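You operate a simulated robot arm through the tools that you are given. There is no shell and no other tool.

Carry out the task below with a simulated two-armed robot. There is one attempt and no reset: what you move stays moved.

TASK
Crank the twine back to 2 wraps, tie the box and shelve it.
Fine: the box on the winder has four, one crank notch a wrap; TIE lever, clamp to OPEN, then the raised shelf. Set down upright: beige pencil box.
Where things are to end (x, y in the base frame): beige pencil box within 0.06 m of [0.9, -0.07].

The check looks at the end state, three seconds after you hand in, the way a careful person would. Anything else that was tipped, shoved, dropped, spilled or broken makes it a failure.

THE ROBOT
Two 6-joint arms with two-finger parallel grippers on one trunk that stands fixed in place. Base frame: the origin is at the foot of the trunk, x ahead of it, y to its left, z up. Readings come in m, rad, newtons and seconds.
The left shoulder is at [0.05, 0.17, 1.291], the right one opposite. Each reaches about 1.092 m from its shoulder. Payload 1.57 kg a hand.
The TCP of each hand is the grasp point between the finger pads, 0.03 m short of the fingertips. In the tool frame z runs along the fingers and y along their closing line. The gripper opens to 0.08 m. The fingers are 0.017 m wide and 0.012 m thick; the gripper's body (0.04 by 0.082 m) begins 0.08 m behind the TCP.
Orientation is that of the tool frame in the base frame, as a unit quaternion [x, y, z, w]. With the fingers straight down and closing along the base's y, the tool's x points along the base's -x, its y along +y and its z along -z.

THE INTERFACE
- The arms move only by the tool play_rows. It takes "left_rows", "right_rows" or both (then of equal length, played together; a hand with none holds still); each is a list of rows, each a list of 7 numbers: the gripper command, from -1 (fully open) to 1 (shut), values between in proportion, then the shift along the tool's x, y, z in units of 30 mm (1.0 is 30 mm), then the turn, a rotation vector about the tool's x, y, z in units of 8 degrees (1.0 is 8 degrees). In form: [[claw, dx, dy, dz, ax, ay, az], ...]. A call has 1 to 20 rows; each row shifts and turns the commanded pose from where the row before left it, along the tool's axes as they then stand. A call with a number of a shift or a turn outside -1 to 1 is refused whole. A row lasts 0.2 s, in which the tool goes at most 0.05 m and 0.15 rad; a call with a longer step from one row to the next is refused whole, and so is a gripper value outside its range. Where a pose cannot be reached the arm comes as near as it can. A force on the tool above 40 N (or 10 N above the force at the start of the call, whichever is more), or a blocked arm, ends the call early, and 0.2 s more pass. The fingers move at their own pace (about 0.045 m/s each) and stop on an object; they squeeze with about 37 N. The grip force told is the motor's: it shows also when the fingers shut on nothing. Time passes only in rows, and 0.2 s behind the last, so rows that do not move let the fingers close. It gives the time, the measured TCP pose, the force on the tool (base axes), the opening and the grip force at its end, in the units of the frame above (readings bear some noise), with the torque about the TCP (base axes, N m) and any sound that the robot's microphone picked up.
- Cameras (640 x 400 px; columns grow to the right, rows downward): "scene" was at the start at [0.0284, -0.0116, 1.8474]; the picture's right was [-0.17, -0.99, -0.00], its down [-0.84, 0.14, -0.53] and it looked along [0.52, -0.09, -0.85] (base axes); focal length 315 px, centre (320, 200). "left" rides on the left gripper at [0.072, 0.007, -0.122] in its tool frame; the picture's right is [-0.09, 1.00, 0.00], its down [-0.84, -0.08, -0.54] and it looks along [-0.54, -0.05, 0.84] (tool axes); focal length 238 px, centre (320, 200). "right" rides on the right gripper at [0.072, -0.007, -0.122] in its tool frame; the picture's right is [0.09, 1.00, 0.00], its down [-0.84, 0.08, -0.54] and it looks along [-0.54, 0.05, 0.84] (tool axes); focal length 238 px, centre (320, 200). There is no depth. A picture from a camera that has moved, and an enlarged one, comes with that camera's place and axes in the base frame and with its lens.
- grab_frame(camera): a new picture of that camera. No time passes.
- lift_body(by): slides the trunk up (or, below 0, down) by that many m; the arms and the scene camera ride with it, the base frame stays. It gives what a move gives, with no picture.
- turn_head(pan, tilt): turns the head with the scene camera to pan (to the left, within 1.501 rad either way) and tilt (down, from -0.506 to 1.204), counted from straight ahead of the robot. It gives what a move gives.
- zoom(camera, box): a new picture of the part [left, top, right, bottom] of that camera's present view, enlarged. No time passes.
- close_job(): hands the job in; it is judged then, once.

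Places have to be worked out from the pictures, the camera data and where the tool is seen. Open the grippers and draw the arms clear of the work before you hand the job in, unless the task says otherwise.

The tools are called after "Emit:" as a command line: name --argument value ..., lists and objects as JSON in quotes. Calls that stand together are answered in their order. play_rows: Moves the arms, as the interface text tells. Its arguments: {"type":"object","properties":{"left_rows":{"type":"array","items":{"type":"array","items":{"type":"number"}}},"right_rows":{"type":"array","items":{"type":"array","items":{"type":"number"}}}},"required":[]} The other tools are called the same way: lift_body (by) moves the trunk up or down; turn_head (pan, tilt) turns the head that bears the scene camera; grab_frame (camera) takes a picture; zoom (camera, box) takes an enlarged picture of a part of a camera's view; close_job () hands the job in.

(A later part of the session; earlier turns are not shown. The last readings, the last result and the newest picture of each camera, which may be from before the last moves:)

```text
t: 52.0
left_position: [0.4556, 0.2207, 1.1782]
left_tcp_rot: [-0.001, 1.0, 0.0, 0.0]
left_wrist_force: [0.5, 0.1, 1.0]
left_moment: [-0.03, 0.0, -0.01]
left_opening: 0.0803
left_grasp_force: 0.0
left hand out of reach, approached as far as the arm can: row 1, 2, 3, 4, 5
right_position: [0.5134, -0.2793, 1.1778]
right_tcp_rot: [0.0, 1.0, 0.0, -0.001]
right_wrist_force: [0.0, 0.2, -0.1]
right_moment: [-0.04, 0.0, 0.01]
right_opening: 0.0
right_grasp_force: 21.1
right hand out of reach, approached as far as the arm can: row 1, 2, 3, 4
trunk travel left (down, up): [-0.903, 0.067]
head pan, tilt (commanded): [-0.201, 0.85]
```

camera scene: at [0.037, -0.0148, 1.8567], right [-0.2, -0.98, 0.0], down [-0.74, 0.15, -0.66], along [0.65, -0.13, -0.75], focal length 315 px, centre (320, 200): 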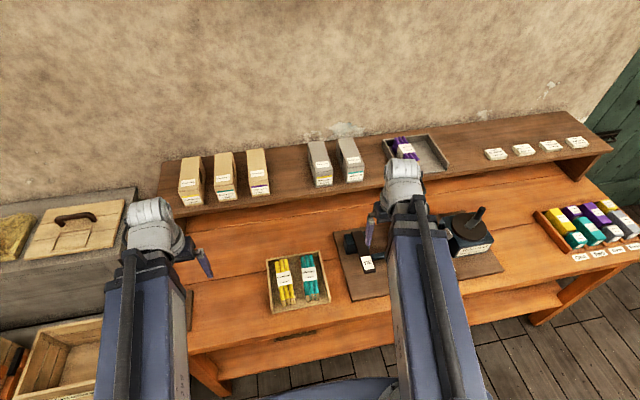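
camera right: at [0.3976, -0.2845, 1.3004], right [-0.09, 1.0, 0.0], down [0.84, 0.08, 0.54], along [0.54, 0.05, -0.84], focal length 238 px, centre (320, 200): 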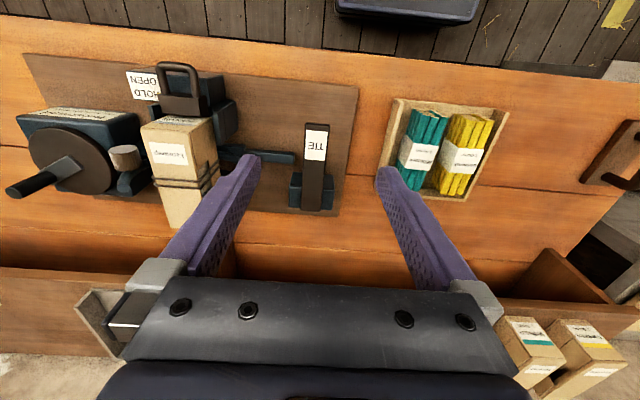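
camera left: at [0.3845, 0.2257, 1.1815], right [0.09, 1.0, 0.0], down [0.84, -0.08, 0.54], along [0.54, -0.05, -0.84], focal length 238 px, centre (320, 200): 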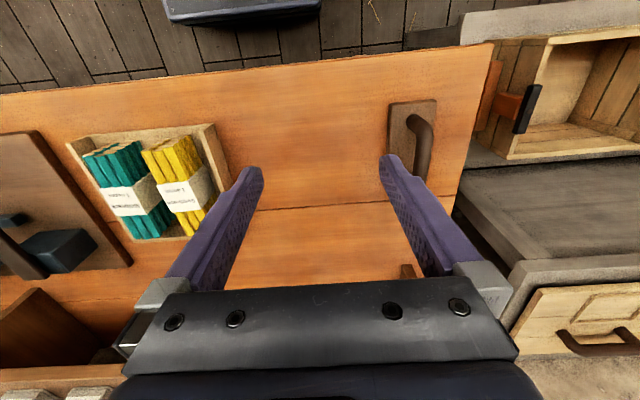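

Neither up nor down works with the hand vertical: hand height is set by the trunk alone. So I press the lever by lowering the trunk in small steps; first down to just above it.

Emit:
lift_body --by -0.2

Emit:
grab_frame --camera "right"

Emit:
grab_frame --camera "scene"

Emit:
grab_frame --camera "left"

```text
t: 54.1
left_position: [0.455, 0.22, 0.9774]
left_tcp_rot: [0.0, 1.0, -0.001, 0.0]
left_wrist_force: [0.2, -0.1, 0.0]
left_moment: [0.0, 0.01, -0.02]
left_opening: 0.0802
left_grasp_force: 0.0
right_position: [0.5146, -0.2795, 0.9781]
right_tcp_rot: [0.0, 1.0, -0.001, -0.002]
right_wrist_force: [0.0, 0.3, 0.1]
right_moment: [-0.04, 0.02, -0.01]
right_opening: 0.0001
right_grasp_force: 21.4
trunk travel left (down, up): [-0.703, 0.267]
head pan, tilt (commanded): [-0.201, 0.85]
```

```text
taken
camera right: at [0.4426, -0.2853, 1.1003], right [-0.09, 1.0, 0.0], down [0.84, 0.08, 0.54], along [0.54, 0.05, -0.84], focal length 238 px, centre (320, 200)
```

right: 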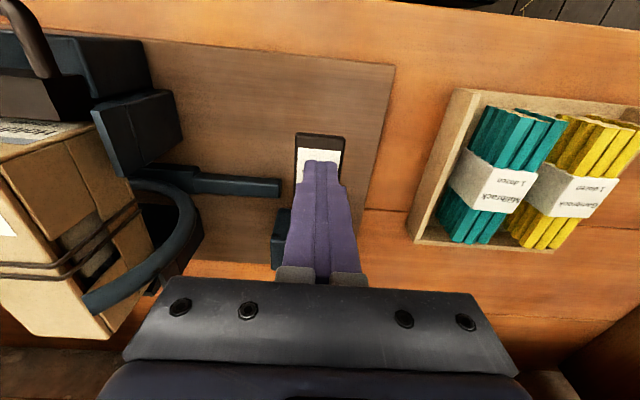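

```text
taken
camera scene: at [0.0373, -0.0155, 1.6568], right [-0.2, -0.98, 0.0], down [-0.74, 0.15, -0.66], along [0.65, -0.13, -0.75], focal length 315 px, centre (320, 200)
```

scene: 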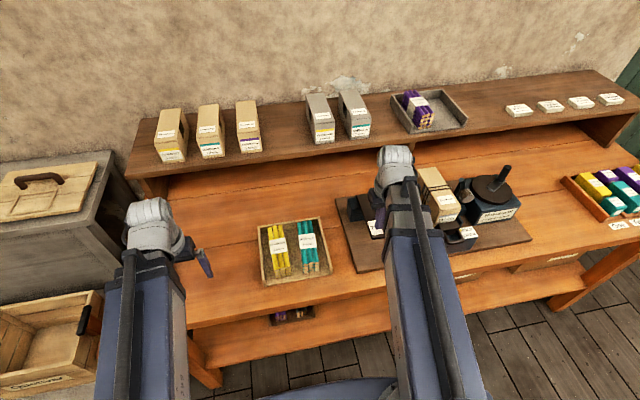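

```text
taken
camera left: at [0.3845, 0.2257, 1.0985], right [0.09, 1.0, 0.0], down [0.84, -0.08, 0.54], along [0.54, -0.05, -0.84], focal length 238 px, centre (320, 200)
```

left: 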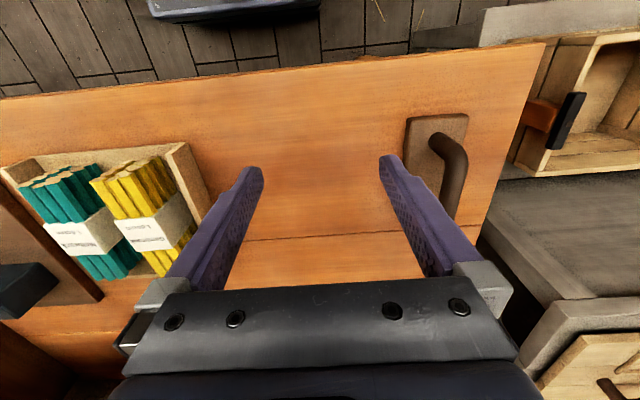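

Fingers are right over the front of the lever (25 mm above); the left fingers are over bare bench (top about 0.82). I lower in small steps and watch the force.

Emit:
lift_body --by -0.022

Emit:
lift_body --by -0.008

Emit:
grab_frame --camera "right"

```text
t: 54.8
left_position: [0.4553, 0.2215, 0.9557]
left_tcp_rot: [0.001, 1.0, -0.001, 0.0]
left_wrist_force: [0.3, 0.2, -0.6]
left_moment: [0.02, 0.02, 0.02]
left_opening: 0.0801
left_grasp_force: 0.0
right_position: [0.5138, -0.2791, 0.9566]
right_tcp_rot: [0.001, 1.0, -0.002, -0.001]
right_wrist_force: [0.3, 0.3, 0.9]
right_moment: [-0.01, -0.01, 0.0]
right_opening: 0.0
right_grasp_force: 21.6
trunk travel left (down, up): [-0.681, 0.289]
head pan, tilt (commanded): [-0.201, 0.85]
```

```text
t: 55.4
left_position: [0.4553, 0.2198, 0.9482]
left_tcp_rot: [0.0, 1.0, 0.001, 0.0]
left_wrist_force: [0.5, -0.3, -0.5]
left_moment: [0.01, 0.02, -0.01]
left_opening: 0.0801
left_grasp_force: 0.0
right_position: [0.5133, -0.2794, 0.9475]
right_tcp_rot: [0.001, 1.0, -0.001, -0.001]
right_wrist_force: [-0.9, 0.9, 1.5]
right_moment: [0.01, -0.04, -0.04]
right_opening: 0.0
right_grasp_force: 21.1
trunk travel left (down, up): [-0.673, 0.297]
head pan, tilt (commanded): [-0.201, 0.85]
```

```text
taken
camera right: at [0.4426, -0.2853, 1.0703], right [-0.09, 1.0, 0.0], down [0.84, 0.08, 0.54], along [0.54, 0.05, -0.84], focal length 238 px, centre (320, 200)
```

right: 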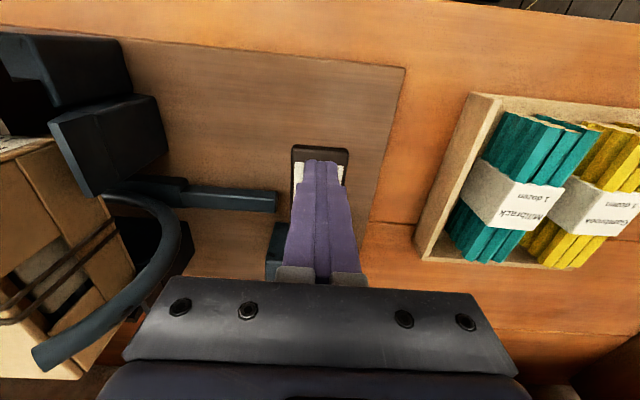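

A hint of contact (1.5 N) at tip height 0.918. I press on in 10 mm steps.

Emit:
lift_body --by -0.01

Emit:
lift_body --by -0.01

Emit:
grab_frame --camera "right"

```text
t: 56.0
left_position: [0.4557, 0.2201, 0.9382]
left_tcp_rot: [0.001, 1.0, 0.0, 0.001]
left_wrist_force: [0.2, 0.3, 0.7]
left_moment: [-0.03, 0.02, -0.01]
left_opening: 0.08
left_grasp_force: 0.1
right_position: [0.5134, -0.2789, 0.9366]
right_tcp_rot: [0.001, 1.0, -0.002, 0.0]
right_wrist_force: [0.4, -0.1, 3.1]
right_moment: [-0.02, -0.04, 0.01]
right_opening: 0.0
right_grasp_force: 21.5
trunk travel left (down, up): [-0.663, 0.307]
head pan, tilt (commanded): [-0.201, 0.85]
```

```text
t: 56.5
left_position: [0.4554, 0.221, 0.9269]
left_tcp_rot: [0.001, 1.0, 0.0, 0.0]
left_wrist_force: [0.3, -0.4, -0.4]
left_moment: [0.03, 0.02, -0.02]
left_opening: 0.0801
left_grasp_force: 0.1
right_position: [0.5131, -0.2801, 0.9274]
right_tcp_rot: [0.0, 1.0, -0.001, -0.001]
right_wrist_force: [1.2, 0.4, 3.5]
right_moment: [-0.01, -0.05, 0.03]
right_opening: 0.0
right_grasp_force: 21.5
trunk travel left (down, up): [-0.653, 0.317]
head pan, tilt (commanded): [-0.201, 0.85]
```

```text
taken
camera right: at [0.4425, -0.2852, 1.0504], right [-0.09, 1.0, 0.0], down [0.84, 0.08, 0.54], along [0.54, 0.05, -0.84], focal length 238 px, centre (320, 200)
```

right: 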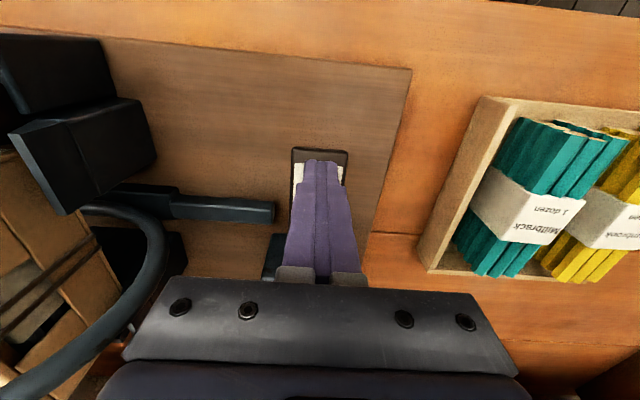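

The lever follows with a light spring force (3.5 N). I keep pressing, watching for the stop or a click.

Emit:
lift_body --by -0.01

Emit:
lift_body --by -0.008

Emit:
zoom --camera "right" --box '[230, 120, 430, 290]'

Emit:
grab_frame --camera "scene"

```text
t: 57.1
left_position: [0.4553, 0.2209, 0.9178]
left_tcp_rot: [0.0, 1.0, 0.0, 0.0]
left_wrist_force: [0.7, -0.9, 0.1]
left_moment: [-0.03, 0.03, 0.0]
left_opening: 0.08
left_grasp_force: 0.0
right_position: [0.514, -0.2794, 0.9182]
right_tcp_rot: [0.001, 1.0, -0.002, -0.002]
right_wrist_force: [1.4, 0.4, 4.0]
right_moment: [0.01, -0.05, 0.02]
right_opening: 0.0
right_grasp_force: 21.8
trunk travel left (down, up): [-0.643, 0.327]
head pan, tilt (commanded): [-0.201, 0.85]
```

```text
t: 57.7
left_position: [0.4547, 0.2205, 0.9092]
left_tcp_rot: [0.0, 1.0, -0.001, 0.0]
left_wrist_force: [-0.5, -0.4, -0.2]
left_moment: [0.02, -0.02, 0.0]
left_opening: 0.0797
left_grasp_force: 0.2
right_position: [0.5137, -0.2792, 0.9105]
right_tcp_rot: [0.0, 1.0, -0.002, -0.001]
right_wrist_force: [1.1, 0.1, 5.1]
right_moment: [-0.01, -0.04, -0.01]
right_opening: 0.0
right_grasp_force: 21.4
trunk travel left (down, up): [-0.635, 0.335]
head pan, tilt (commanded): [-0.201, 0.85]
```

```text
2.35 times, centred on (330, 205) of right
camera zoom: at [0.4423, -0.2852, 1.0324], right [-0.09, 1.0, 0.0], down [0.84, 0.08, 0.54], along [0.54, 0.05, -0.84], focal length 561 px, centre (296, 188)
```

zoom: 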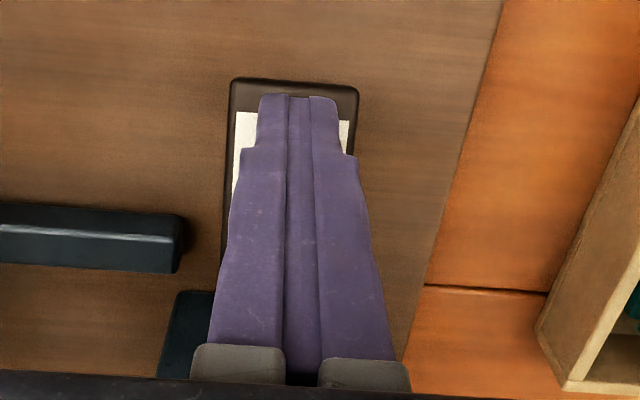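

```text
taken
camera scene: at [0.0369, -0.0153, 1.5887], right [-0.2, -0.98, 0.0], down [-0.74, 0.15, -0.66], along [0.65, -0.13, -0.75], focal length 315 px, centre (320, 200)
```

scene: 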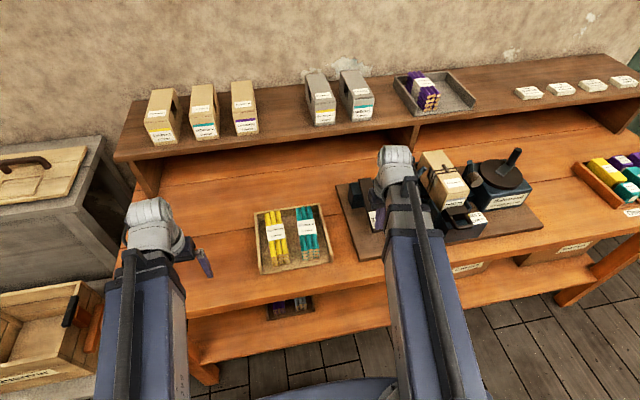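

Still moving (5 N). I continue in smaller steps toward the stop.

Emit:
lift_body --by -0.006

Emit:
lift_body --by -0.006

Emit:
zoom --camera "scene" --box '[335, 140, 515, 260]'

Emit:
zoom --camera "left" --box '[160, 100, 480, 300]'

```text
t: 58.2
left_position: [0.4546, 0.2194, 0.9044]
left_tcp_rot: [0.0, 1.0, 0.0, 0.0]
left_wrist_force: [-0.1, 0.1, 0.4]
left_moment: [-0.01, -0.01, -0.01]
left_opening: 0.0799
left_grasp_force: 0.1
right_position: [0.5145, -0.2793, 0.9037]
right_tcp_rot: [0.0, 1.0, -0.002, -0.001]
right_wrist_force: [-0.1, 0.0, 5.9]
right_moment: [0.02, -0.1, 0.01]
right_opening: 0.0
right_grasp_force: 21.5
trunk travel left (down, up): [-0.629, 0.341]
head pan, tilt (commanded): [-0.201, 0.85]
```

```text
t: 58.8
left_position: [0.4553, 0.2221, 0.8983]
left_tcp_rot: [0.0, 1.0, 0.0, 0.0]
left_wrist_force: [0.6, -0.4, 0.3]
left_moment: [-0.01, -0.03, -0.03]
left_opening: 0.0801
left_grasp_force: 0.0
right_position: [0.5136, -0.2781, 0.8983]
right_tcp_rot: [-0.001, 1.0, -0.001, -0.001]
right_wrist_force: [0.4, -0.3, 11.5]
right_moment: [0.0, -0.07, 0.03]
right_opening: 0.0
right_grasp_force: 20.7
trunk travel left (down, up): [-0.623, 0.347]
head pan, tilt (commanded): [-0.201, 0.85]
```

```text
3.33 times, centred on (425, 200) of scene
camera zoom: at [0.0366, -0.0151, 1.5768], right [-0.2, -0.98, 0.0], down [-0.74, 0.15, -0.66], along [0.65, -0.13, -0.75], focal length 1050 px, centre (-30, 200)
```

zoom: 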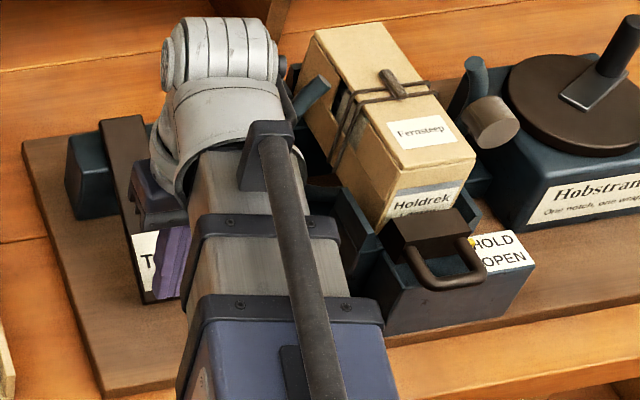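

```text
2.00 times, centred on (320, 200) of left
camera zoom: at [0.3842, 0.2259, 1.0187], right [0.09, 1.0, 0.0], down [0.84, -0.08, 0.54], along [0.54, -0.05, -0.84], focal length 477 px, centre (320, 200)
```

zoom: 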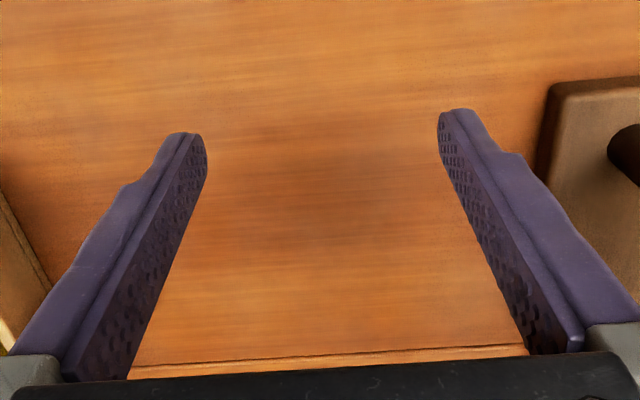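

The stop was reached (11.5 N) and a knot has appeared on top of the two wraps: it's tied. I raise the trunk well clear again.

Emit:
lift_body --by 0.26

Emit:
grab_frame --camera "right"

Emit:
zoom --camera "right" --box '[60, 40, 380, 240]'

```text
t: 61.5
left_position: [0.4566, 0.2195, 1.1572]
left_tcp_rot: [0.0, 1.0, -0.001, 0.001]
left_wrist_force: [-0.5, -0.3, 0.1]
left_moment: [-0.03, 0.01, -0.03]
left_opening: 0.0799
left_grasp_force: 0.1
right_position: [0.5144, -0.2788, 1.1569]
right_tcp_rot: [0.0, 1.0, -0.001, -0.001]
right_wrist_force: [0.3, 0.1, -0.1]
right_moment: [-0.01, -0.01, -0.01]
right_opening: 0.0
right_grasp_force: 21.4
trunk travel left (down, up): [-0.883, 0.087]
head pan, tilt (commanded): [-0.201, 0.85]
```

```text
taken
camera right: at [0.4427, -0.2853, 1.2802], right [-0.09, 1.0, 0.0], down [0.84, 0.08, 0.54], along [0.54, 0.05, -0.84], focal length 238 px, centre (320, 200)
```

right: 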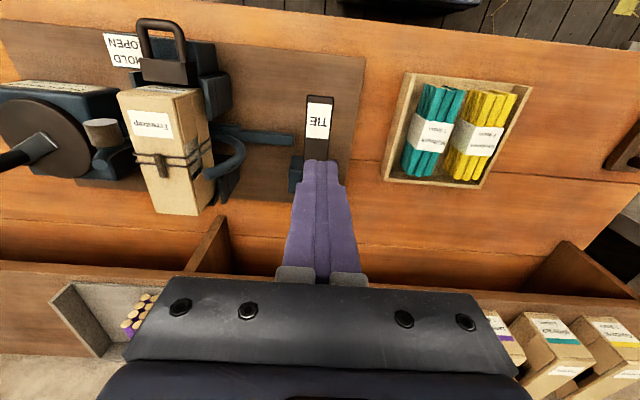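

```text
2.00 times, centred on (220, 140) of right
camera zoom: at [0.4427, -0.2853, 1.2802], right [-0.09, 1.0, 0.0], down [0.84, 0.08, 0.54], along [0.54, 0.05, -0.84], focal length 477 px, centre (520, 320)
```

zoom: 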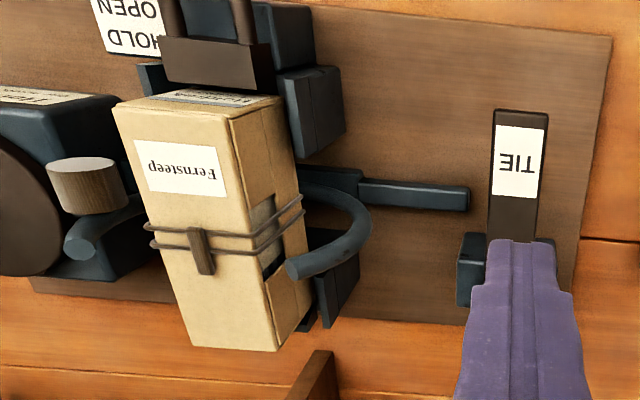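

Two wraps with a knot. Next the clamp: I move the right hand back and over in front of it to look at the handle from close.

Emit:
play_rows --right_rows '[[-1, 0.55, -1, 0, 0, 0, 0], [-1, 0.55, -1, 0, 0, 0, 0], [-1, 0.55, -1, 0, 0, 0, 0], [-1, 0.55, -1, 0, 0, 0, 0], [-1, 0.55, -1, 0, 0, 0, 0], [-1, 0.55, -1, 0, 0, 0, 0], [-1, 0.55, -1, 0, 0, 0, 0]]'

Emit:
grab_frame --camera "right"

Emit:
zoom --camera "right" --box '[240, 80, 400, 200]'

Emit:
zoom --camera "scene" --box '[380, 190, 500, 300]'

```text
t: 63.1
left_position: [0.4564, 0.2206, 1.1582]
left_tcp_rot: [0.0, 1.0, 0.0, 0.0]
left_wrist_force: [-0.4, -0.5, 0.1]
left_moment: [0.05, 0.01, -0.03]
left_opening: 0.08
left_grasp_force: 0.1
right_position: [0.3981, -0.4884, 1.1578]
right_tcp_rot: [0.0, 1.0, -0.001, -0.001]
right_wrist_force: [-0.7, -0.2, 0.1]
right_moment: [0.03, -0.03, -0.01]
right_opening: 0.0801
right_grasp_force: 0.0
trunk travel left (down, up): [-0.883, 0.087]
head pan, tilt (commanded): [-0.201, 0.85]
```

```text
taken
camera right: at [0.3269, -0.4954, 1.2801], right [-0.09, 1.0, 0.0], down [0.84, 0.08, 0.54], along [0.54, 0.05, -0.84], focal length 238 px, centre (320, 200)
```

right: 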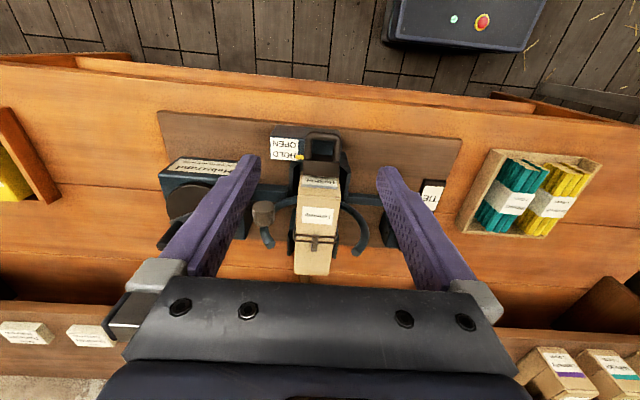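

```text
3.33 times, centred on (320, 140) of right
camera zoom: at [0.3269, -0.4954, 1.2801], right [-0.09, 1.0, 0.0], down [0.84, 0.08, 0.54], along [0.54, 0.05, -0.84], focal length 794 px, centre (320, 400)
```

zoom: 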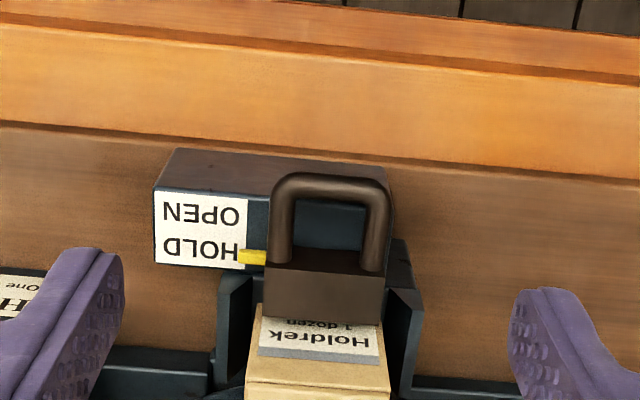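

```text
3.64 times, centred on (440, 245) of scene
camera zoom: at [0.037, -0.0162, 1.8367], right [-0.2, -0.98, 0.0], down [-0.74, 0.15, -0.66], along [0.65, -0.13, -0.75], focal length 1145 px, centre (-116, 36)
```

zoom: 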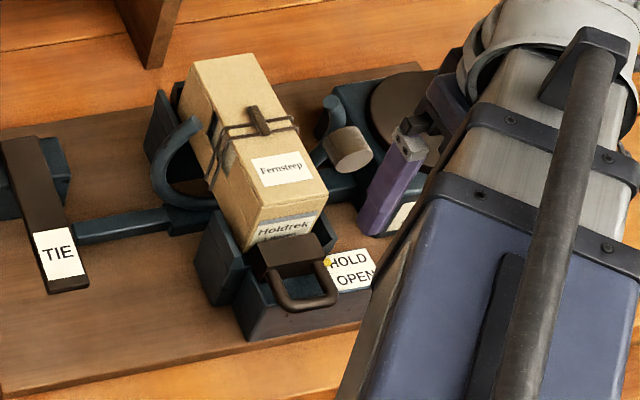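

The clamp's jaw block is about (0.483, -0.479, top 0.944), its U-handle reaches toward me to x 0.4385 at z about 0.925; the yellow pointer must move about 23 mm toward me from HOLD to OPEN. I lower the trunk 0.1 m for a closer look.

Emit:
lift_body --by -0.1

Emit:
grab_frame --camera "right"

Emit:
zoom --camera "right" --box '[250, 50, 410, 170]'

```text
t: 64.4
left_position: [0.4548, 0.2201, 1.0571]
left_tcp_rot: [0.0, 1.0, 0.0, 0.001]
left_wrist_force: [0.0, 0.1, -0.2]
left_moment: [-0.03, -0.02, -0.02]
left_opening: 0.0798
left_grasp_force: 0.0
right_position: [0.3992, -0.4878, 1.0572]
right_tcp_rot: [0.0, 1.0, -0.001, -0.001]
right_wrist_force: [0.3, -0.9, -0.6]
right_moment: [-0.03, 0.01, 0.04]
right_opening: 0.08
right_grasp_force: 0.1
trunk travel left (down, up): [-0.783, 0.187]
head pan, tilt (commanded): [-0.201, 0.85]
```

```text
taken
camera right: at [0.3271, -0.4946, 1.1803], right [-0.09, 1.0, 0.0], down [0.84, 0.08, 0.54], along [0.54, 0.05, -0.84], focal length 238 px, centre (320, 200)
```

right: 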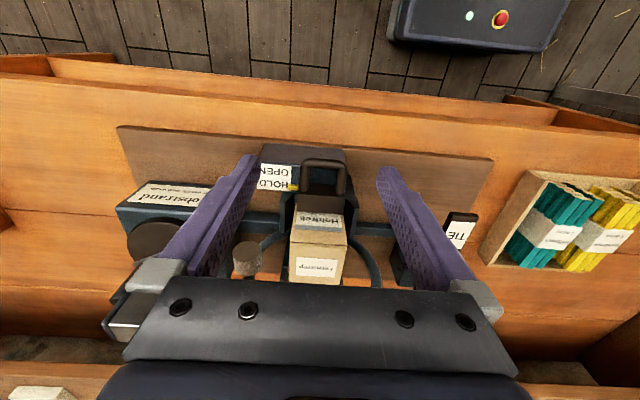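

```text
3.33 times, centred on (330, 110) of right
camera zoom: at [0.3271, -0.4946, 1.1803], right [-0.09, 1.0, 0.0], down [0.84, 0.08, 0.54], along [0.54, 0.05, -0.84], focal length 794 px, centre (287, 500)
```

zoom: 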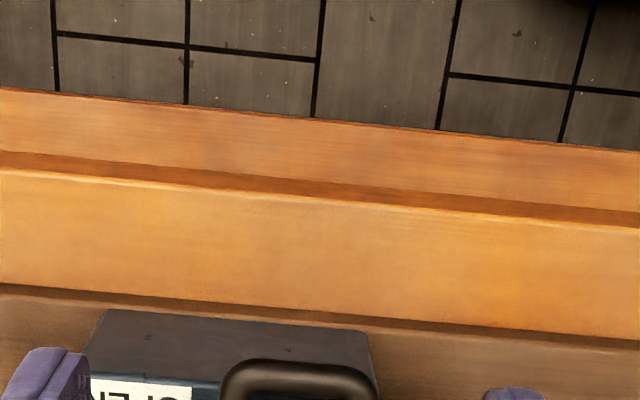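

Emit:
zoom --camera "right" --box '[240, 130, 400, 250]'

Emit:
zoom --camera "scene" --box '[400, 170, 490, 260]'

```text
3.33 times, centred on (320, 190) of right
camera zoom: at [0.3271, -0.4946, 1.1803], right [-0.09, 1.0, 0.0], down [0.84, 0.08, 0.54], along [0.54, 0.05, -0.84], focal length 794 px, centre (320, 233)
```

zoom: 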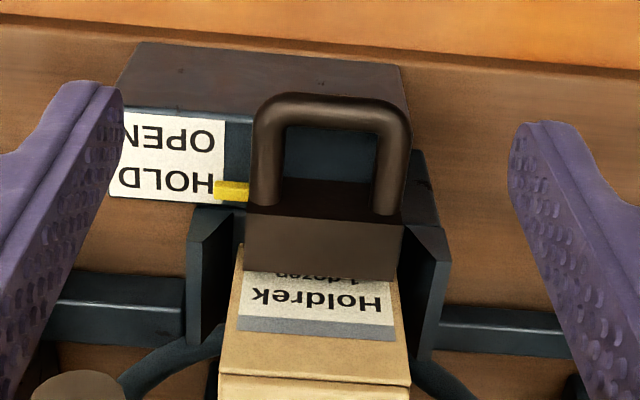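

```text
4.44 times, centred on (445, 215) of scene
camera zoom: at [0.0372, -0.0155, 1.7368], right [-0.2, -0.98, 0.0], down [-0.74, 0.15, -0.66], along [0.65, -0.13, -0.75], focal length 1400 px, centre (-236, 133)
```

zoom: 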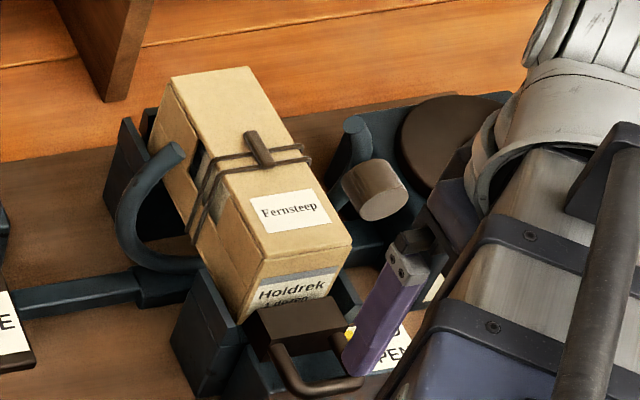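

Handle bars: y from -0.502 to -0.457, x 0.4385–0.475, z about 0.93, with the housing top at 0.914 beneath. I position the open fingers either side of the handle at x 0.454 and lower to tip height about 0.92.

Emit:
play_rows --right_rows '[[-1, -0.9, 0.14, 0, 0, 0, 0], [-1, -0.9, 0.14, 0, 0, 0, 0], [-1, 0, 0, 0, 0, 0, 0]]'

Emit:
lift_body --by -0.08

Emit:
grab_frame --camera "right"

Emit:
zoom --camera "right" --box '[220, 130, 420, 280]'

```text
t: 65.2
left_position: [0.4557, 0.2211, 1.0579]
left_tcp_rot: [-0.001, 1.0, 0.0, 0.001]
left_wrist_force: [-0.1, -0.7, 0.5]
left_moment: [0.03, 0.0, -0.04]
left_opening: 0.08
left_grasp_force: 0.0
right_position: [0.4518, -0.4794, 1.0574]
right_tcp_rot: [0.0, 1.0, -0.001, 0.0]
right_wrist_force: [0.0, 0.2, -0.1]
right_moment: [-0.01, 0.0, 0.03]
right_opening: 0.0802
right_grasp_force: 0.1
trunk travel left (down, up): [-0.783, 0.187]
head pan, tilt (commanded): [-0.201, 0.85]
```

```text
t: 66.4
left_position: [0.4557, 0.2208, 0.978]
left_tcp_rot: [-0.001, 1.0, -0.001, 0.0]
left_wrist_force: [0.4, -0.2, -0.5]
left_moment: [0.02, -0.02, 0.01]
left_opening: 0.0799
left_grasp_force: 0.0
right_position: [0.4525, -0.4806, 0.9779]
right_tcp_rot: [0.0, 1.0, -0.001, 0.0]
right_wrist_force: [0.2, 0.4, 0.8]
right_moment: [0.01, 0.02, -0.01]
right_opening: 0.08
right_grasp_force: 0.0
trunk travel left (down, up): [-0.703, 0.267]
head pan, tilt (commanded): [-0.201, 0.85]
```

```text
taken
camera right: at [0.3809, -0.4861, 1.1003], right [-0.09, 1.0, 0.0], down [0.84, 0.08, 0.54], along [0.54, 0.05, -0.84], focal length 238 px, centre (320, 200)
```

right: 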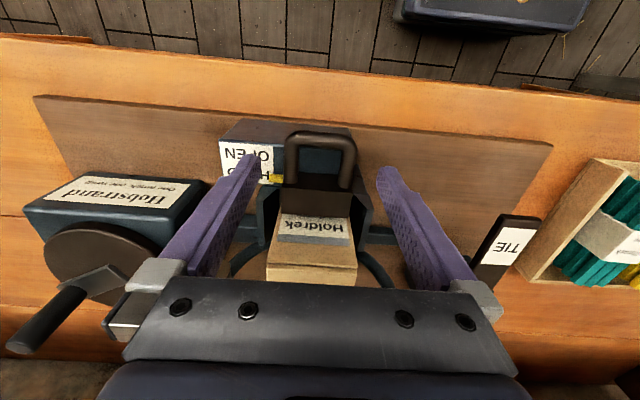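

```text
2.67 times, centred on (320, 205) of right
camera zoom: at [0.3809, -0.4861, 1.1003], right [-0.09, 1.0, 0.0], down [0.84, 0.08, 0.54], along [0.54, 0.05, -0.84], focal length 636 px, centre (320, 187)
```

zoom: 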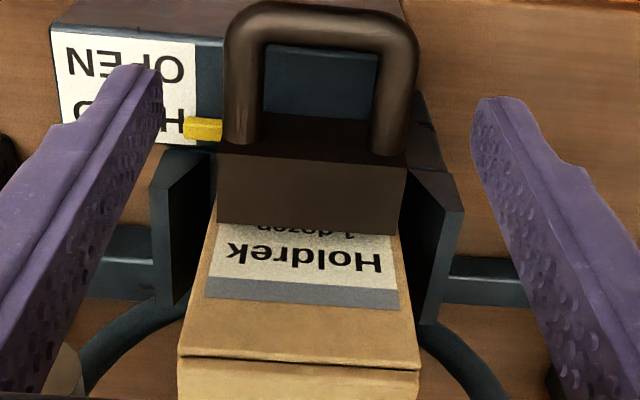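

Fingers straddle the handle with about 12 mm clearance each side. I lower 25 mm more, tips at about 0.923, and check the force before closing.

Emit:
lift_body --by -0.025

Emit:
zoom --camera "right" --box '[220, 100, 420, 250]'

Emit:
zoom --camera "scene" --box '[400, 150, 500, 250]'

```text
t: 67.1
left_position: [0.4557, 0.2206, 0.9529]
left_tcp_rot: [-0.001, 1.0, 0.0, -0.001]
left_wrist_force: [0.1, -0.4, -0.1]
left_moment: [-0.01, 0.02, 0.02]
left_opening: 0.08
left_grasp_force: 0.0
right_position: [0.453, -0.4794, 0.9536]
right_tcp_rot: [-0.001, 1.0, -0.001, -0.001]
right_wrist_force: [-0.1, -0.3, 0.3]
right_moment: [0.03, 0.02, 0.01]
right_opening: 0.08
right_grasp_force: 0.0
trunk travel left (down, up): [-0.678, 0.292]
head pan, tilt (commanded): [-0.201, 0.85]
```

```text
2.67 times, centred on (320, 175) of right
camera zoom: at [0.3809, -0.4861, 1.0753], right [-0.09, 1.0, 0.0], down [0.84, 0.08, 0.54], along [0.54, 0.05, -0.84], focal length 636 px, centre (320, 267)
```

zoom: 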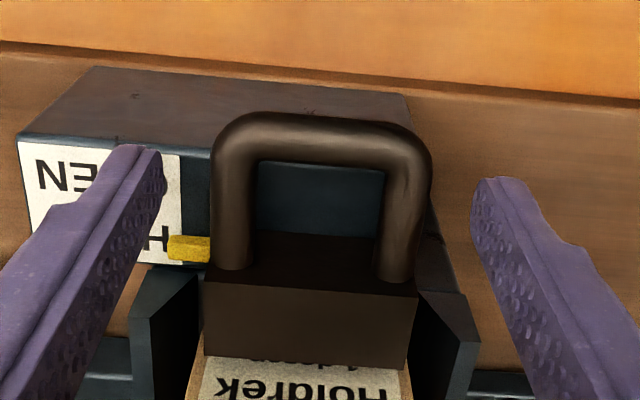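

```text
4.00 times, centred on (450, 200) of scene
camera zoom: at [0.0372, -0.0155, 1.6317], right [-0.2, -0.98, 0.0], down [-0.74, 0.15, -0.66], along [0.65, -0.13, -0.75], focal length 1260 px, centre (-200, 200)
```

zoom: 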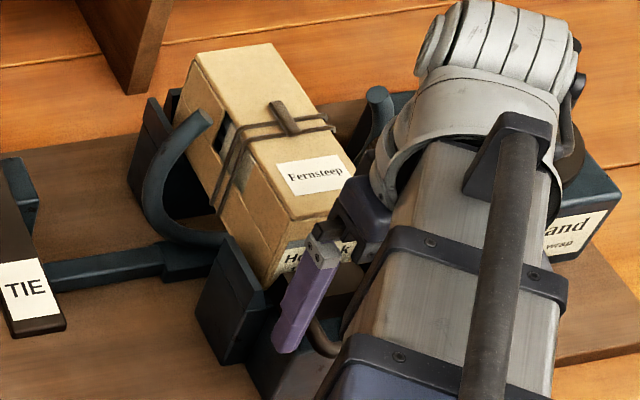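

No contact force. I close on the handle's sides.

Emit:
play_rows --right_rows '[[1, 0, 0, 0, 0, 0, 0], [1, 0, 0, 0, 0, 0, 0], [1, 0, 0, 0, 0, 0, 0], [1, 0, 0, 0, 0, 0, 0]]'

Emit:
zoom --camera "right" --box '[220, 100, 420, 250]'

```text
t: 68.1
left_position: [0.4549, 0.2216, 0.9541]
left_tcp_rot: [0.0, 1.0, 0.0, 0.0]
left_wrist_force: [-0.1, -0.4, -0.2]
left_moment: [0.0, 0.02, 0.0]
left_opening: 0.08
left_grasp_force: 0.1
right_position: [0.4522, -0.4808, 0.9519]
right_tcp_rot: [0.001, 1.0, -0.001, -0.001]
right_wrist_force: [0.5, -2.5, 2.5]
right_moment: [-0.1, -0.04, 0.17]
right_opening: 0.0552
right_grasp_force: 36.6
trunk travel left (down, up): [-0.678, 0.292]
head pan, tilt (commanded): [-0.201, 0.85]
```

```text
2.67 times, centred on (320, 175) of right
camera zoom: at [0.381, -0.4864, 1.0752], right [-0.09, 1.0, 0.0], down [0.84, 0.08, 0.54], along [0.54, 0.05, -0.84], focal length 636 px, centre (320, 267)
```

zoom: 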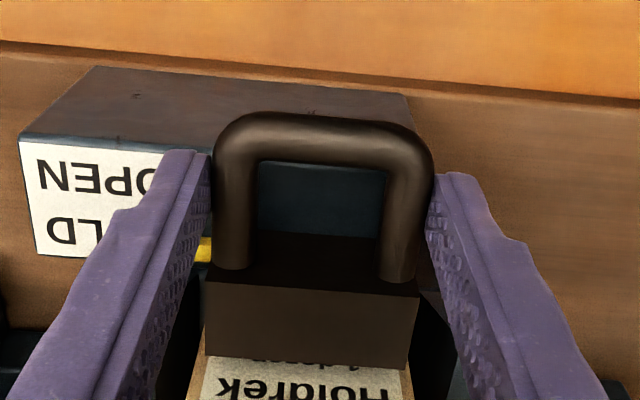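

The handle is gripped (55 mm). I pull it toward me in small rows.

Emit:
play_rows --right_rows '[[1, 0.2, 0, 0, 0, 0, 0], [1, 0.2, 0, 0, 0, 0, 0], [1, 0.2, 0, 0, 0, 0, 0], [1, 0, 0, 0, 0, 0, 0]]'

Emit:
zoom --camera "right" --box '[220, 100, 420, 250]'

Emit:
zoom --camera "scene" --box '[400, 150, 500, 250]'

```text
t: 69.1
left_position: [0.4556, 0.2194, 0.9526]
left_tcp_rot: [-0.001, 1.0, -0.001, 0.0]
left_wrist_force: [-0.6, -0.4, 0.6]
left_moment: [0.0, -0.01, 0.0]
left_opening: 0.0799
left_grasp_force: 0.0
right_position: [0.4352, -0.4795, 0.9519]
right_tcp_rot: [0.0, 1.0, -0.002, -0.001]
right_wrist_force: [0.5, -4.2, 4.3]
right_moment: [-0.29, -0.06, 0.57]
right_opening: 0.055
right_grasp_force: 44.8
trunk travel left (down, up): [-0.678, 0.292]
head pan, tilt (commanded): [-0.201, 0.85]
```

```text
2.67 times, centred on (320, 175) of right
camera zoom: at [0.363, -0.4864, 1.0752], right [-0.09, 1.0, 0.0], down [0.84, 0.08, 0.54], along [0.54, 0.05, -0.84], focal length 636 px, centre (320, 267)
```

zoom: 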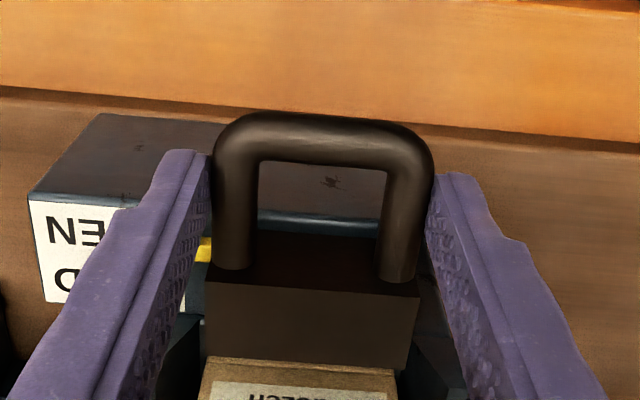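

```text
4.00 times, centred on (450, 200) of scene
camera zoom: at [0.0371, -0.0158, 1.6317], right [-0.2, -0.98, 0.0], down [-0.74, 0.15, -0.66], along [0.65, -0.13, -0.75], focal length 1260 px, centre (-200, 200)
```

zoom: 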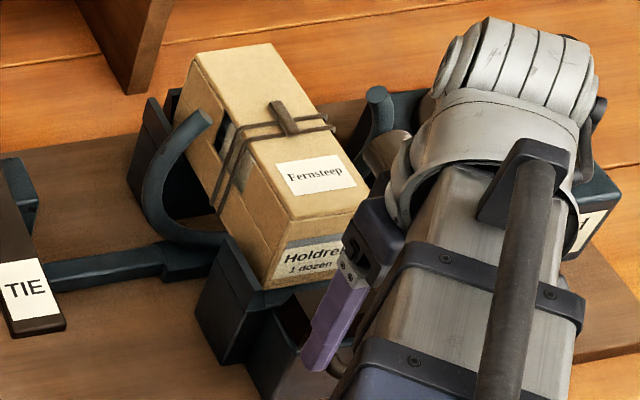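

The clamp slides freely and the pointer is nearly at OPEN. I pull a few millimetres more at a time until it meets its stop.

Emit:
play_rows --right_rows '[[1, 0.13, 0, 0, 0, 0, 0], [1, 0, 0, 0, 0, 0, 0]]'

Emit:
play_rows --right_rows '[[1, 0.13, 0, 0, 0, 0, 0], [1, 0, 0, 0, 0, 0, 0]]'

Emit:
zoom --camera "right" --box '[200, 100, 440, 280]'

```text
t: 69.7
left_position: [0.4571, 0.2203, 0.9516]
left_tcp_rot: [-0.001, 1.0, 0.0, -0.001]
left_wrist_force: [-0.2, 0.8, -0.2]
left_moment: [-0.01, 0.01, 0.01]
left_opening: 0.0803
left_grasp_force: 0.1
right_position: [0.4333, -0.4797, 0.9527]
right_tcp_rot: [0.0, 1.0, -0.002, 0.001]
right_wrist_force: [20.9, -7.0, 17.1]
right_moment: [-0.25, -0.2, 0.48]
right_opening: 0.0545
right_grasp_force: 45.0
trunk travel left (down, up): [-0.678, 0.292]
head pan, tilt (commanded): [-0.201, 0.85]
```

```text
t: 70.3
left_position: [0.458, 0.2205, 0.9513]
left_tcp_rot: [-0.001, 1.0, 0.0, -0.001]
left_wrist_force: [0.9, 0.0, 0.1]
left_moment: [-0.03, -0.02, 0.0]
left_opening: 0.0802
left_grasp_force: 0.1
right_position: [0.4314, -0.4804, 0.9512]
right_tcp_rot: [0.0, 1.0, -0.003, 0.002]
right_wrist_force: [34.5, -2.0, 8.4]
right_moment: [-0.06, -0.89, 0.43]
right_opening: 0.055
right_grasp_force: 45.0
trunk travel left (down, up): [-0.678, 0.292]
head pan, tilt (commanded): [-0.201, 0.85]
```

```text
2.22 times, centred on (320, 190) of right
camera zoom: at [0.3593, -0.4862, 1.0738], right [-0.09, 1.0, -0.01], down [0.83, 0.08, 0.55], along [0.54, 0.05, -0.84], focal length 530 px, centre (320, 222)
```

zoom: 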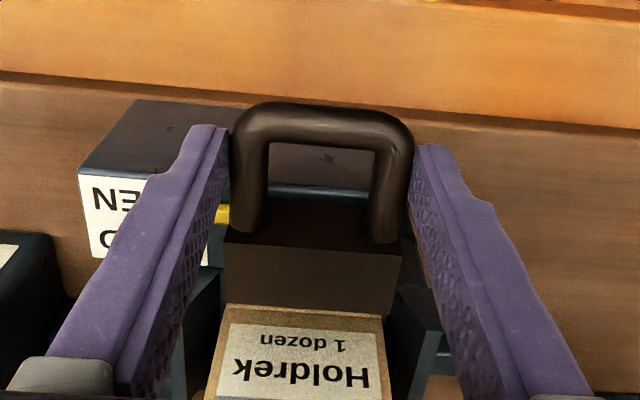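

The clamp is hard against its OPEN stop (34 N). I ease off the pull, open the fingers, and raise.

Emit:
play_rows --right_rows '[[1, -0.2, 0, 0, 0, 0, 0], [-1, 0, 0, 0, 0, 0, 0], [-1, 0, 0, 0, 0, 0, 0], [-1, 0, 0, 0, 0, 0, 0]]'

Emit:
zoom --camera "right" --box '[200, 100, 440, 280]'

Emit:
lift_body --by 0.2

Emit:
grab_frame --camera "right"

Emit:
grab_frame --camera "scene"

```text
t: 71.3
left_position: [0.4547, 0.2196, 0.9516]
left_tcp_rot: [0.0, 1.0, 0.0, 0.0]
left_wrist_force: [0.3, 0.0, -0.9]
left_moment: [0.03, 0.02, -0.01]
left_opening: 0.0801
left_grasp_force: 0.0
right_position: [0.4319, -0.4789, 0.9536]
right_tcp_rot: [0.0, 1.0, -0.001, -0.001]
right_wrist_force: [-1.2, -0.2, -0.4]
right_moment: [-0.03, 0.02, -0.02]
right_opening: 0.0799
right_grasp_force: 0.0
trunk travel left (down, up): [-0.678, 0.292]
head pan, tilt (commanded): [-0.201, 0.85]
```

```text
2.22 times, centred on (320, 190) of right
camera zoom: at [0.3609, -0.4859, 1.0752], right [-0.09, 1.0, 0.0], down [0.84, 0.08, 0.54], along [0.54, 0.05, -0.84], focal length 530 px, centre (320, 222)
```

zoom: 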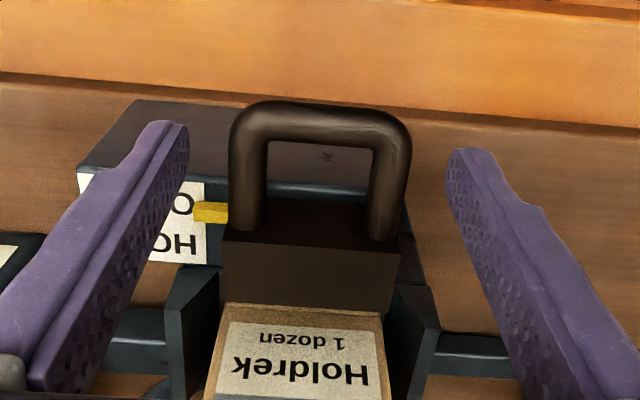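

```text
t: 73.5
left_position: [0.4555, 0.2203, 1.1527]
left_tcp_rot: [0.0, 1.0, 0.0, 0.0]
left_wrist_force: [0.4, 0.4, -0.2]
left_moment: [0.01, -0.02, -0.01]
left_opening: 0.0797
left_grasp_force: 0.0
right_position: [0.4329, -0.4795, 1.1523]
right_tcp_rot: [0.0, 1.0, -0.001, -0.001]
right_wrist_force: [0.7, 0.3, -0.9]
right_moment: [-0.02, -0.01, 0.04]
right_opening: 0.0799
right_grasp_force: 0.0
trunk travel left (down, up): [-0.878, 0.092]
head pan, tilt (commanded): [-0.201, 0.85]
```

```text
taken
camera right: at [0.3612, -0.486, 1.2752], right [-0.09, 1.0, 0.0], down [0.84, 0.08, 0.54], along [0.54, 0.05, -0.84], focal length 238 px, centre (320, 200)
```

right: 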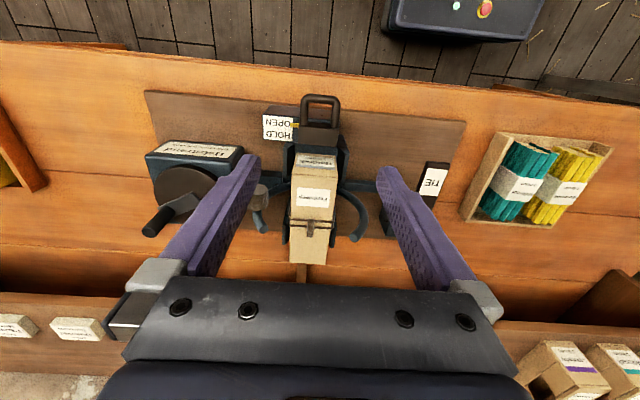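

```text
taken
camera scene: at [0.0374, -0.0155, 1.8316], right [-0.2, -0.98, 0.0], down [-0.74, 0.15, -0.66], along [0.65, -0.13, -0.75], focal length 315 px, centre (320, 200)
```

scene: 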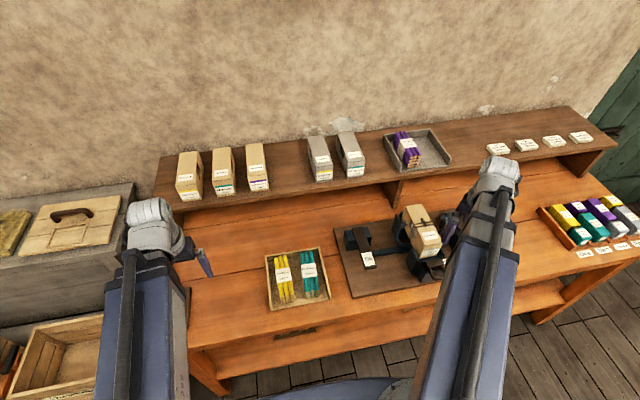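

The pointer sits at OPEN. Now I measure the box: zoom from the right camera and from the scene.

Emit:
zoom --camera "right" --box '[240, 85, 400, 275]'

Emit:
zoom --camera "scene" --box '[380, 190, 470, 290]'

```text
2.11 times, centred on (320, 180) of right
camera zoom: at [0.3612, -0.486, 1.2752], right [-0.09, 1.0, 0.0], down [0.84, 0.08, 0.54], along [0.54, 0.05, -0.84], focal length 502 px, centre (320, 242)
```

zoom: 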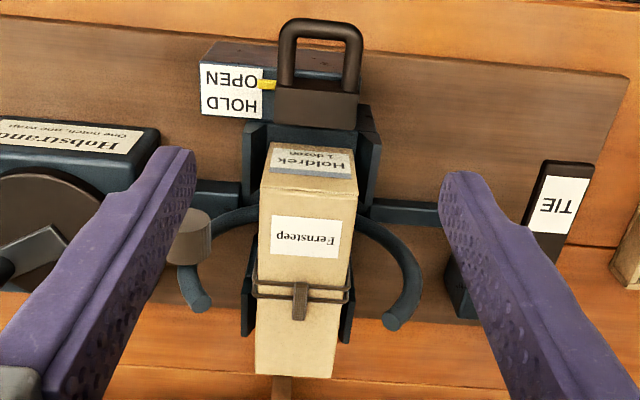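

```text
4.00 times, centred on (425, 240) of scene
camera zoom: at [0.0374, -0.0155, 1.8316], right [-0.2, -0.98, 0.0], down [-0.74, 0.15, -0.66], along [0.65, -0.13, -0.75], focal length 1260 px, centre (-100, 40)
```

zoom: 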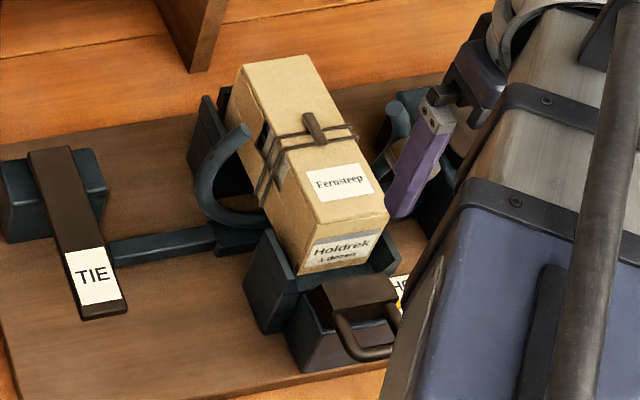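

The box top is at z about 0.993, x 0.499–0.668, y -0.510 to -0.449 (0.061 m wide), with side windows near the middle. I bring the left hand over near (0.50, -0.20) to see the box's left side and cradle walls with its camera.

Emit:
play_rows --left_rows '[[-1, -0.1, -1, 0, 0, 0, 0], [-1, -0.1, -1, 0, 0, 0, 0], [-1, -0.1, -1, 0, 0, 0, 0], [-1, -0.1, -1, 0, 0, 0, 0], [-1, -0.1, -1, 0, 0, 0, 0], [-1, -0.1, -1, 0, 0, 0, 0], [-1, -0.1, -1, 0, 0, 0, 0], [-1, -0.1, -1, 0, 0, 0, 0], [-1, -0.1, -1, 0, 0, 0, 0], [-1, -0.1, -1, 0, 0, 0, 0], [-1, -0.1, -1, 0, 0, 0, 0], [-1, -0.1, -1, 0, 0, 0, 0], [-1, -0.1, -1, 0, 0, 0, 0]]'

Emit:
grab_frame --camera "left"

Emit:
zoom --camera "left" --box '[0, 60, 240, 260]'

```text
t: 76.2
left_position: [0.4951, -0.1695, 1.1517]
left_tcp_rot: [-0.001, 1.0, 0.0, 0.0]
left_wrist_force: [-0.1, 0.1, 0.9]
left_moment: [-0.02, 0.0, 0.0]
left_opening: 0.08
left_grasp_force: 0.0
right_position: [0.4326, -0.4804, 1.1529]
right_tcp_rot: [0.001, 1.0, 0.0, -0.001]
right_wrist_force: [0.2, -0.5, 0.3]
right_moment: [0.02, 0.0, 0.0]
right_opening: 0.08
right_grasp_force: 0.2
trunk travel left (down, up): [-0.878, 0.092]
head pan, tilt (commanded): [-0.201, 0.85]
```

```text
taken
camera left: at [0.4243, -0.1651, 1.2734], right [0.09, 1.0, 0.0], down [0.84, -0.08, 0.54], along [0.54, -0.05, -0.84], focal length 238 px, centre (320, 200)
```

left: 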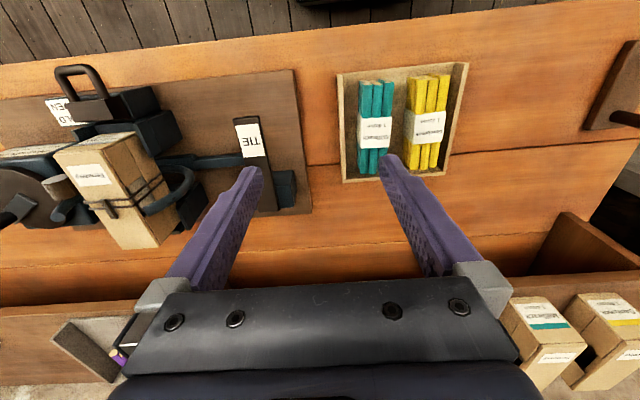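

```text
2.00 times, centred on (120, 160) of left
camera zoom: at [0.4243, -0.1651, 1.2734], right [0.09, 1.0, 0.0], down [0.84, -0.08, 0.54], along [0.54, -0.05, -0.84], focal length 477 px, centre (720, 280)
```

zoom: 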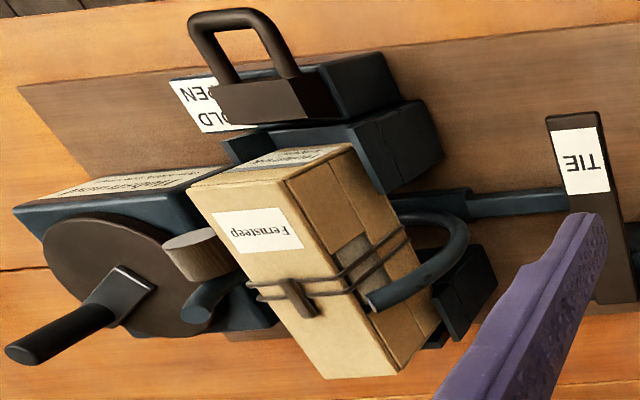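

The window spans x 0.56–0.617 and the wraps are at 0.575–0.59, so I'll grip the plain front panel at x about 0.545. First I survey the shelf gap: raise the trunk and bring the left camera in front of it.

Emit:
lift_body --by 0.088

Emit:
play_rows --left_rows '[[-1, -1, 0.7, 0, 0, 0, 0], [-1, -1, 0.7, 0, 0, 0, 0], [-1, -1, 0.7, 0, 0, 0, 0], [-1, -1, 0.7, 0, 0, 0, 0]]'

Emit:
grab_frame --camera "left"

Emit:
grab_frame --camera "scene"

```text
t: 77.5
left_position: [0.495, -0.1699, 1.2407]
left_tcp_rot: [-0.001, 1.0, 0.0, 0.0]
left_wrist_force: [-1.0, 0.7, -0.2]
left_moment: [0.02, -0.01, -0.02]
left_opening: 0.0799
left_grasp_force: 0.0
right_position: [0.4316, -0.4792, 1.2403]
right_tcp_rot: [-0.001, 1.0, 0.0, -0.001]
right_wrist_force: [-0.1, 0.1, 0.8]
right_moment: [-0.01, 0.0, -0.01]
right_opening: 0.0799
right_grasp_force: 0.1
trunk travel left (down, up): [-0.966, 0.004]
head pan, tilt (commanded): [-0.201, 0.85]
```

```text
t: 78.5
left_position: [0.6146, -0.0846, 1.2406]
left_tcp_rot: [0.0, 1.0, 0.0, -0.001]
left_wrist_force: [0.2, -1.1, -0.6]
left_moment: [0.02, 0.0, 0.0]
left_opening: 0.0799
left_grasp_force: 0.1
right_position: [0.4337, -0.479, 1.2407]
right_tcp_rot: [-0.001, 1.0, -0.003, -0.001]
right_wrist_force: [0.6, 0.4, -0.2]
right_moment: [0.01, 0.02, -0.01]
right_opening: 0.08
right_grasp_force: 0.1
trunk travel left (down, up): [-0.966, 0.004]
head pan, tilt (commanded): [-0.201, 0.85]
```

```text
taken
camera left: at [0.5442, -0.0792, 1.3612], right [0.09, 1.0, 0.0], down [0.84, -0.08, 0.54], along [0.54, -0.05, -0.84], focal length 238 px, centre (320, 200)
```

left: 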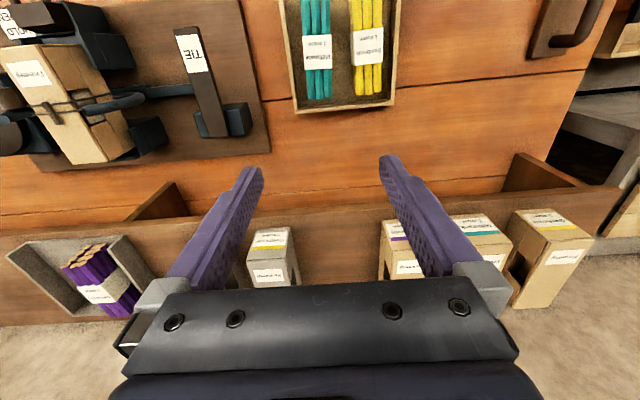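

```text
taken
camera scene: at [0.0383, -0.015, 1.9197], right [-0.2, -0.98, 0.0], down [-0.74, 0.15, -0.66], along [0.65, -0.13, -0.75], focal length 315 px, centre (320, 200)
```

scene: 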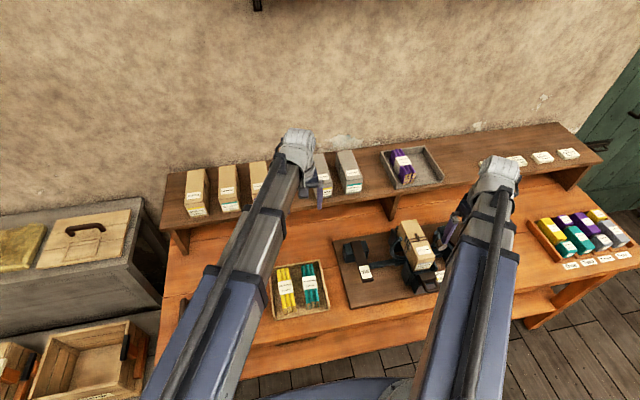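

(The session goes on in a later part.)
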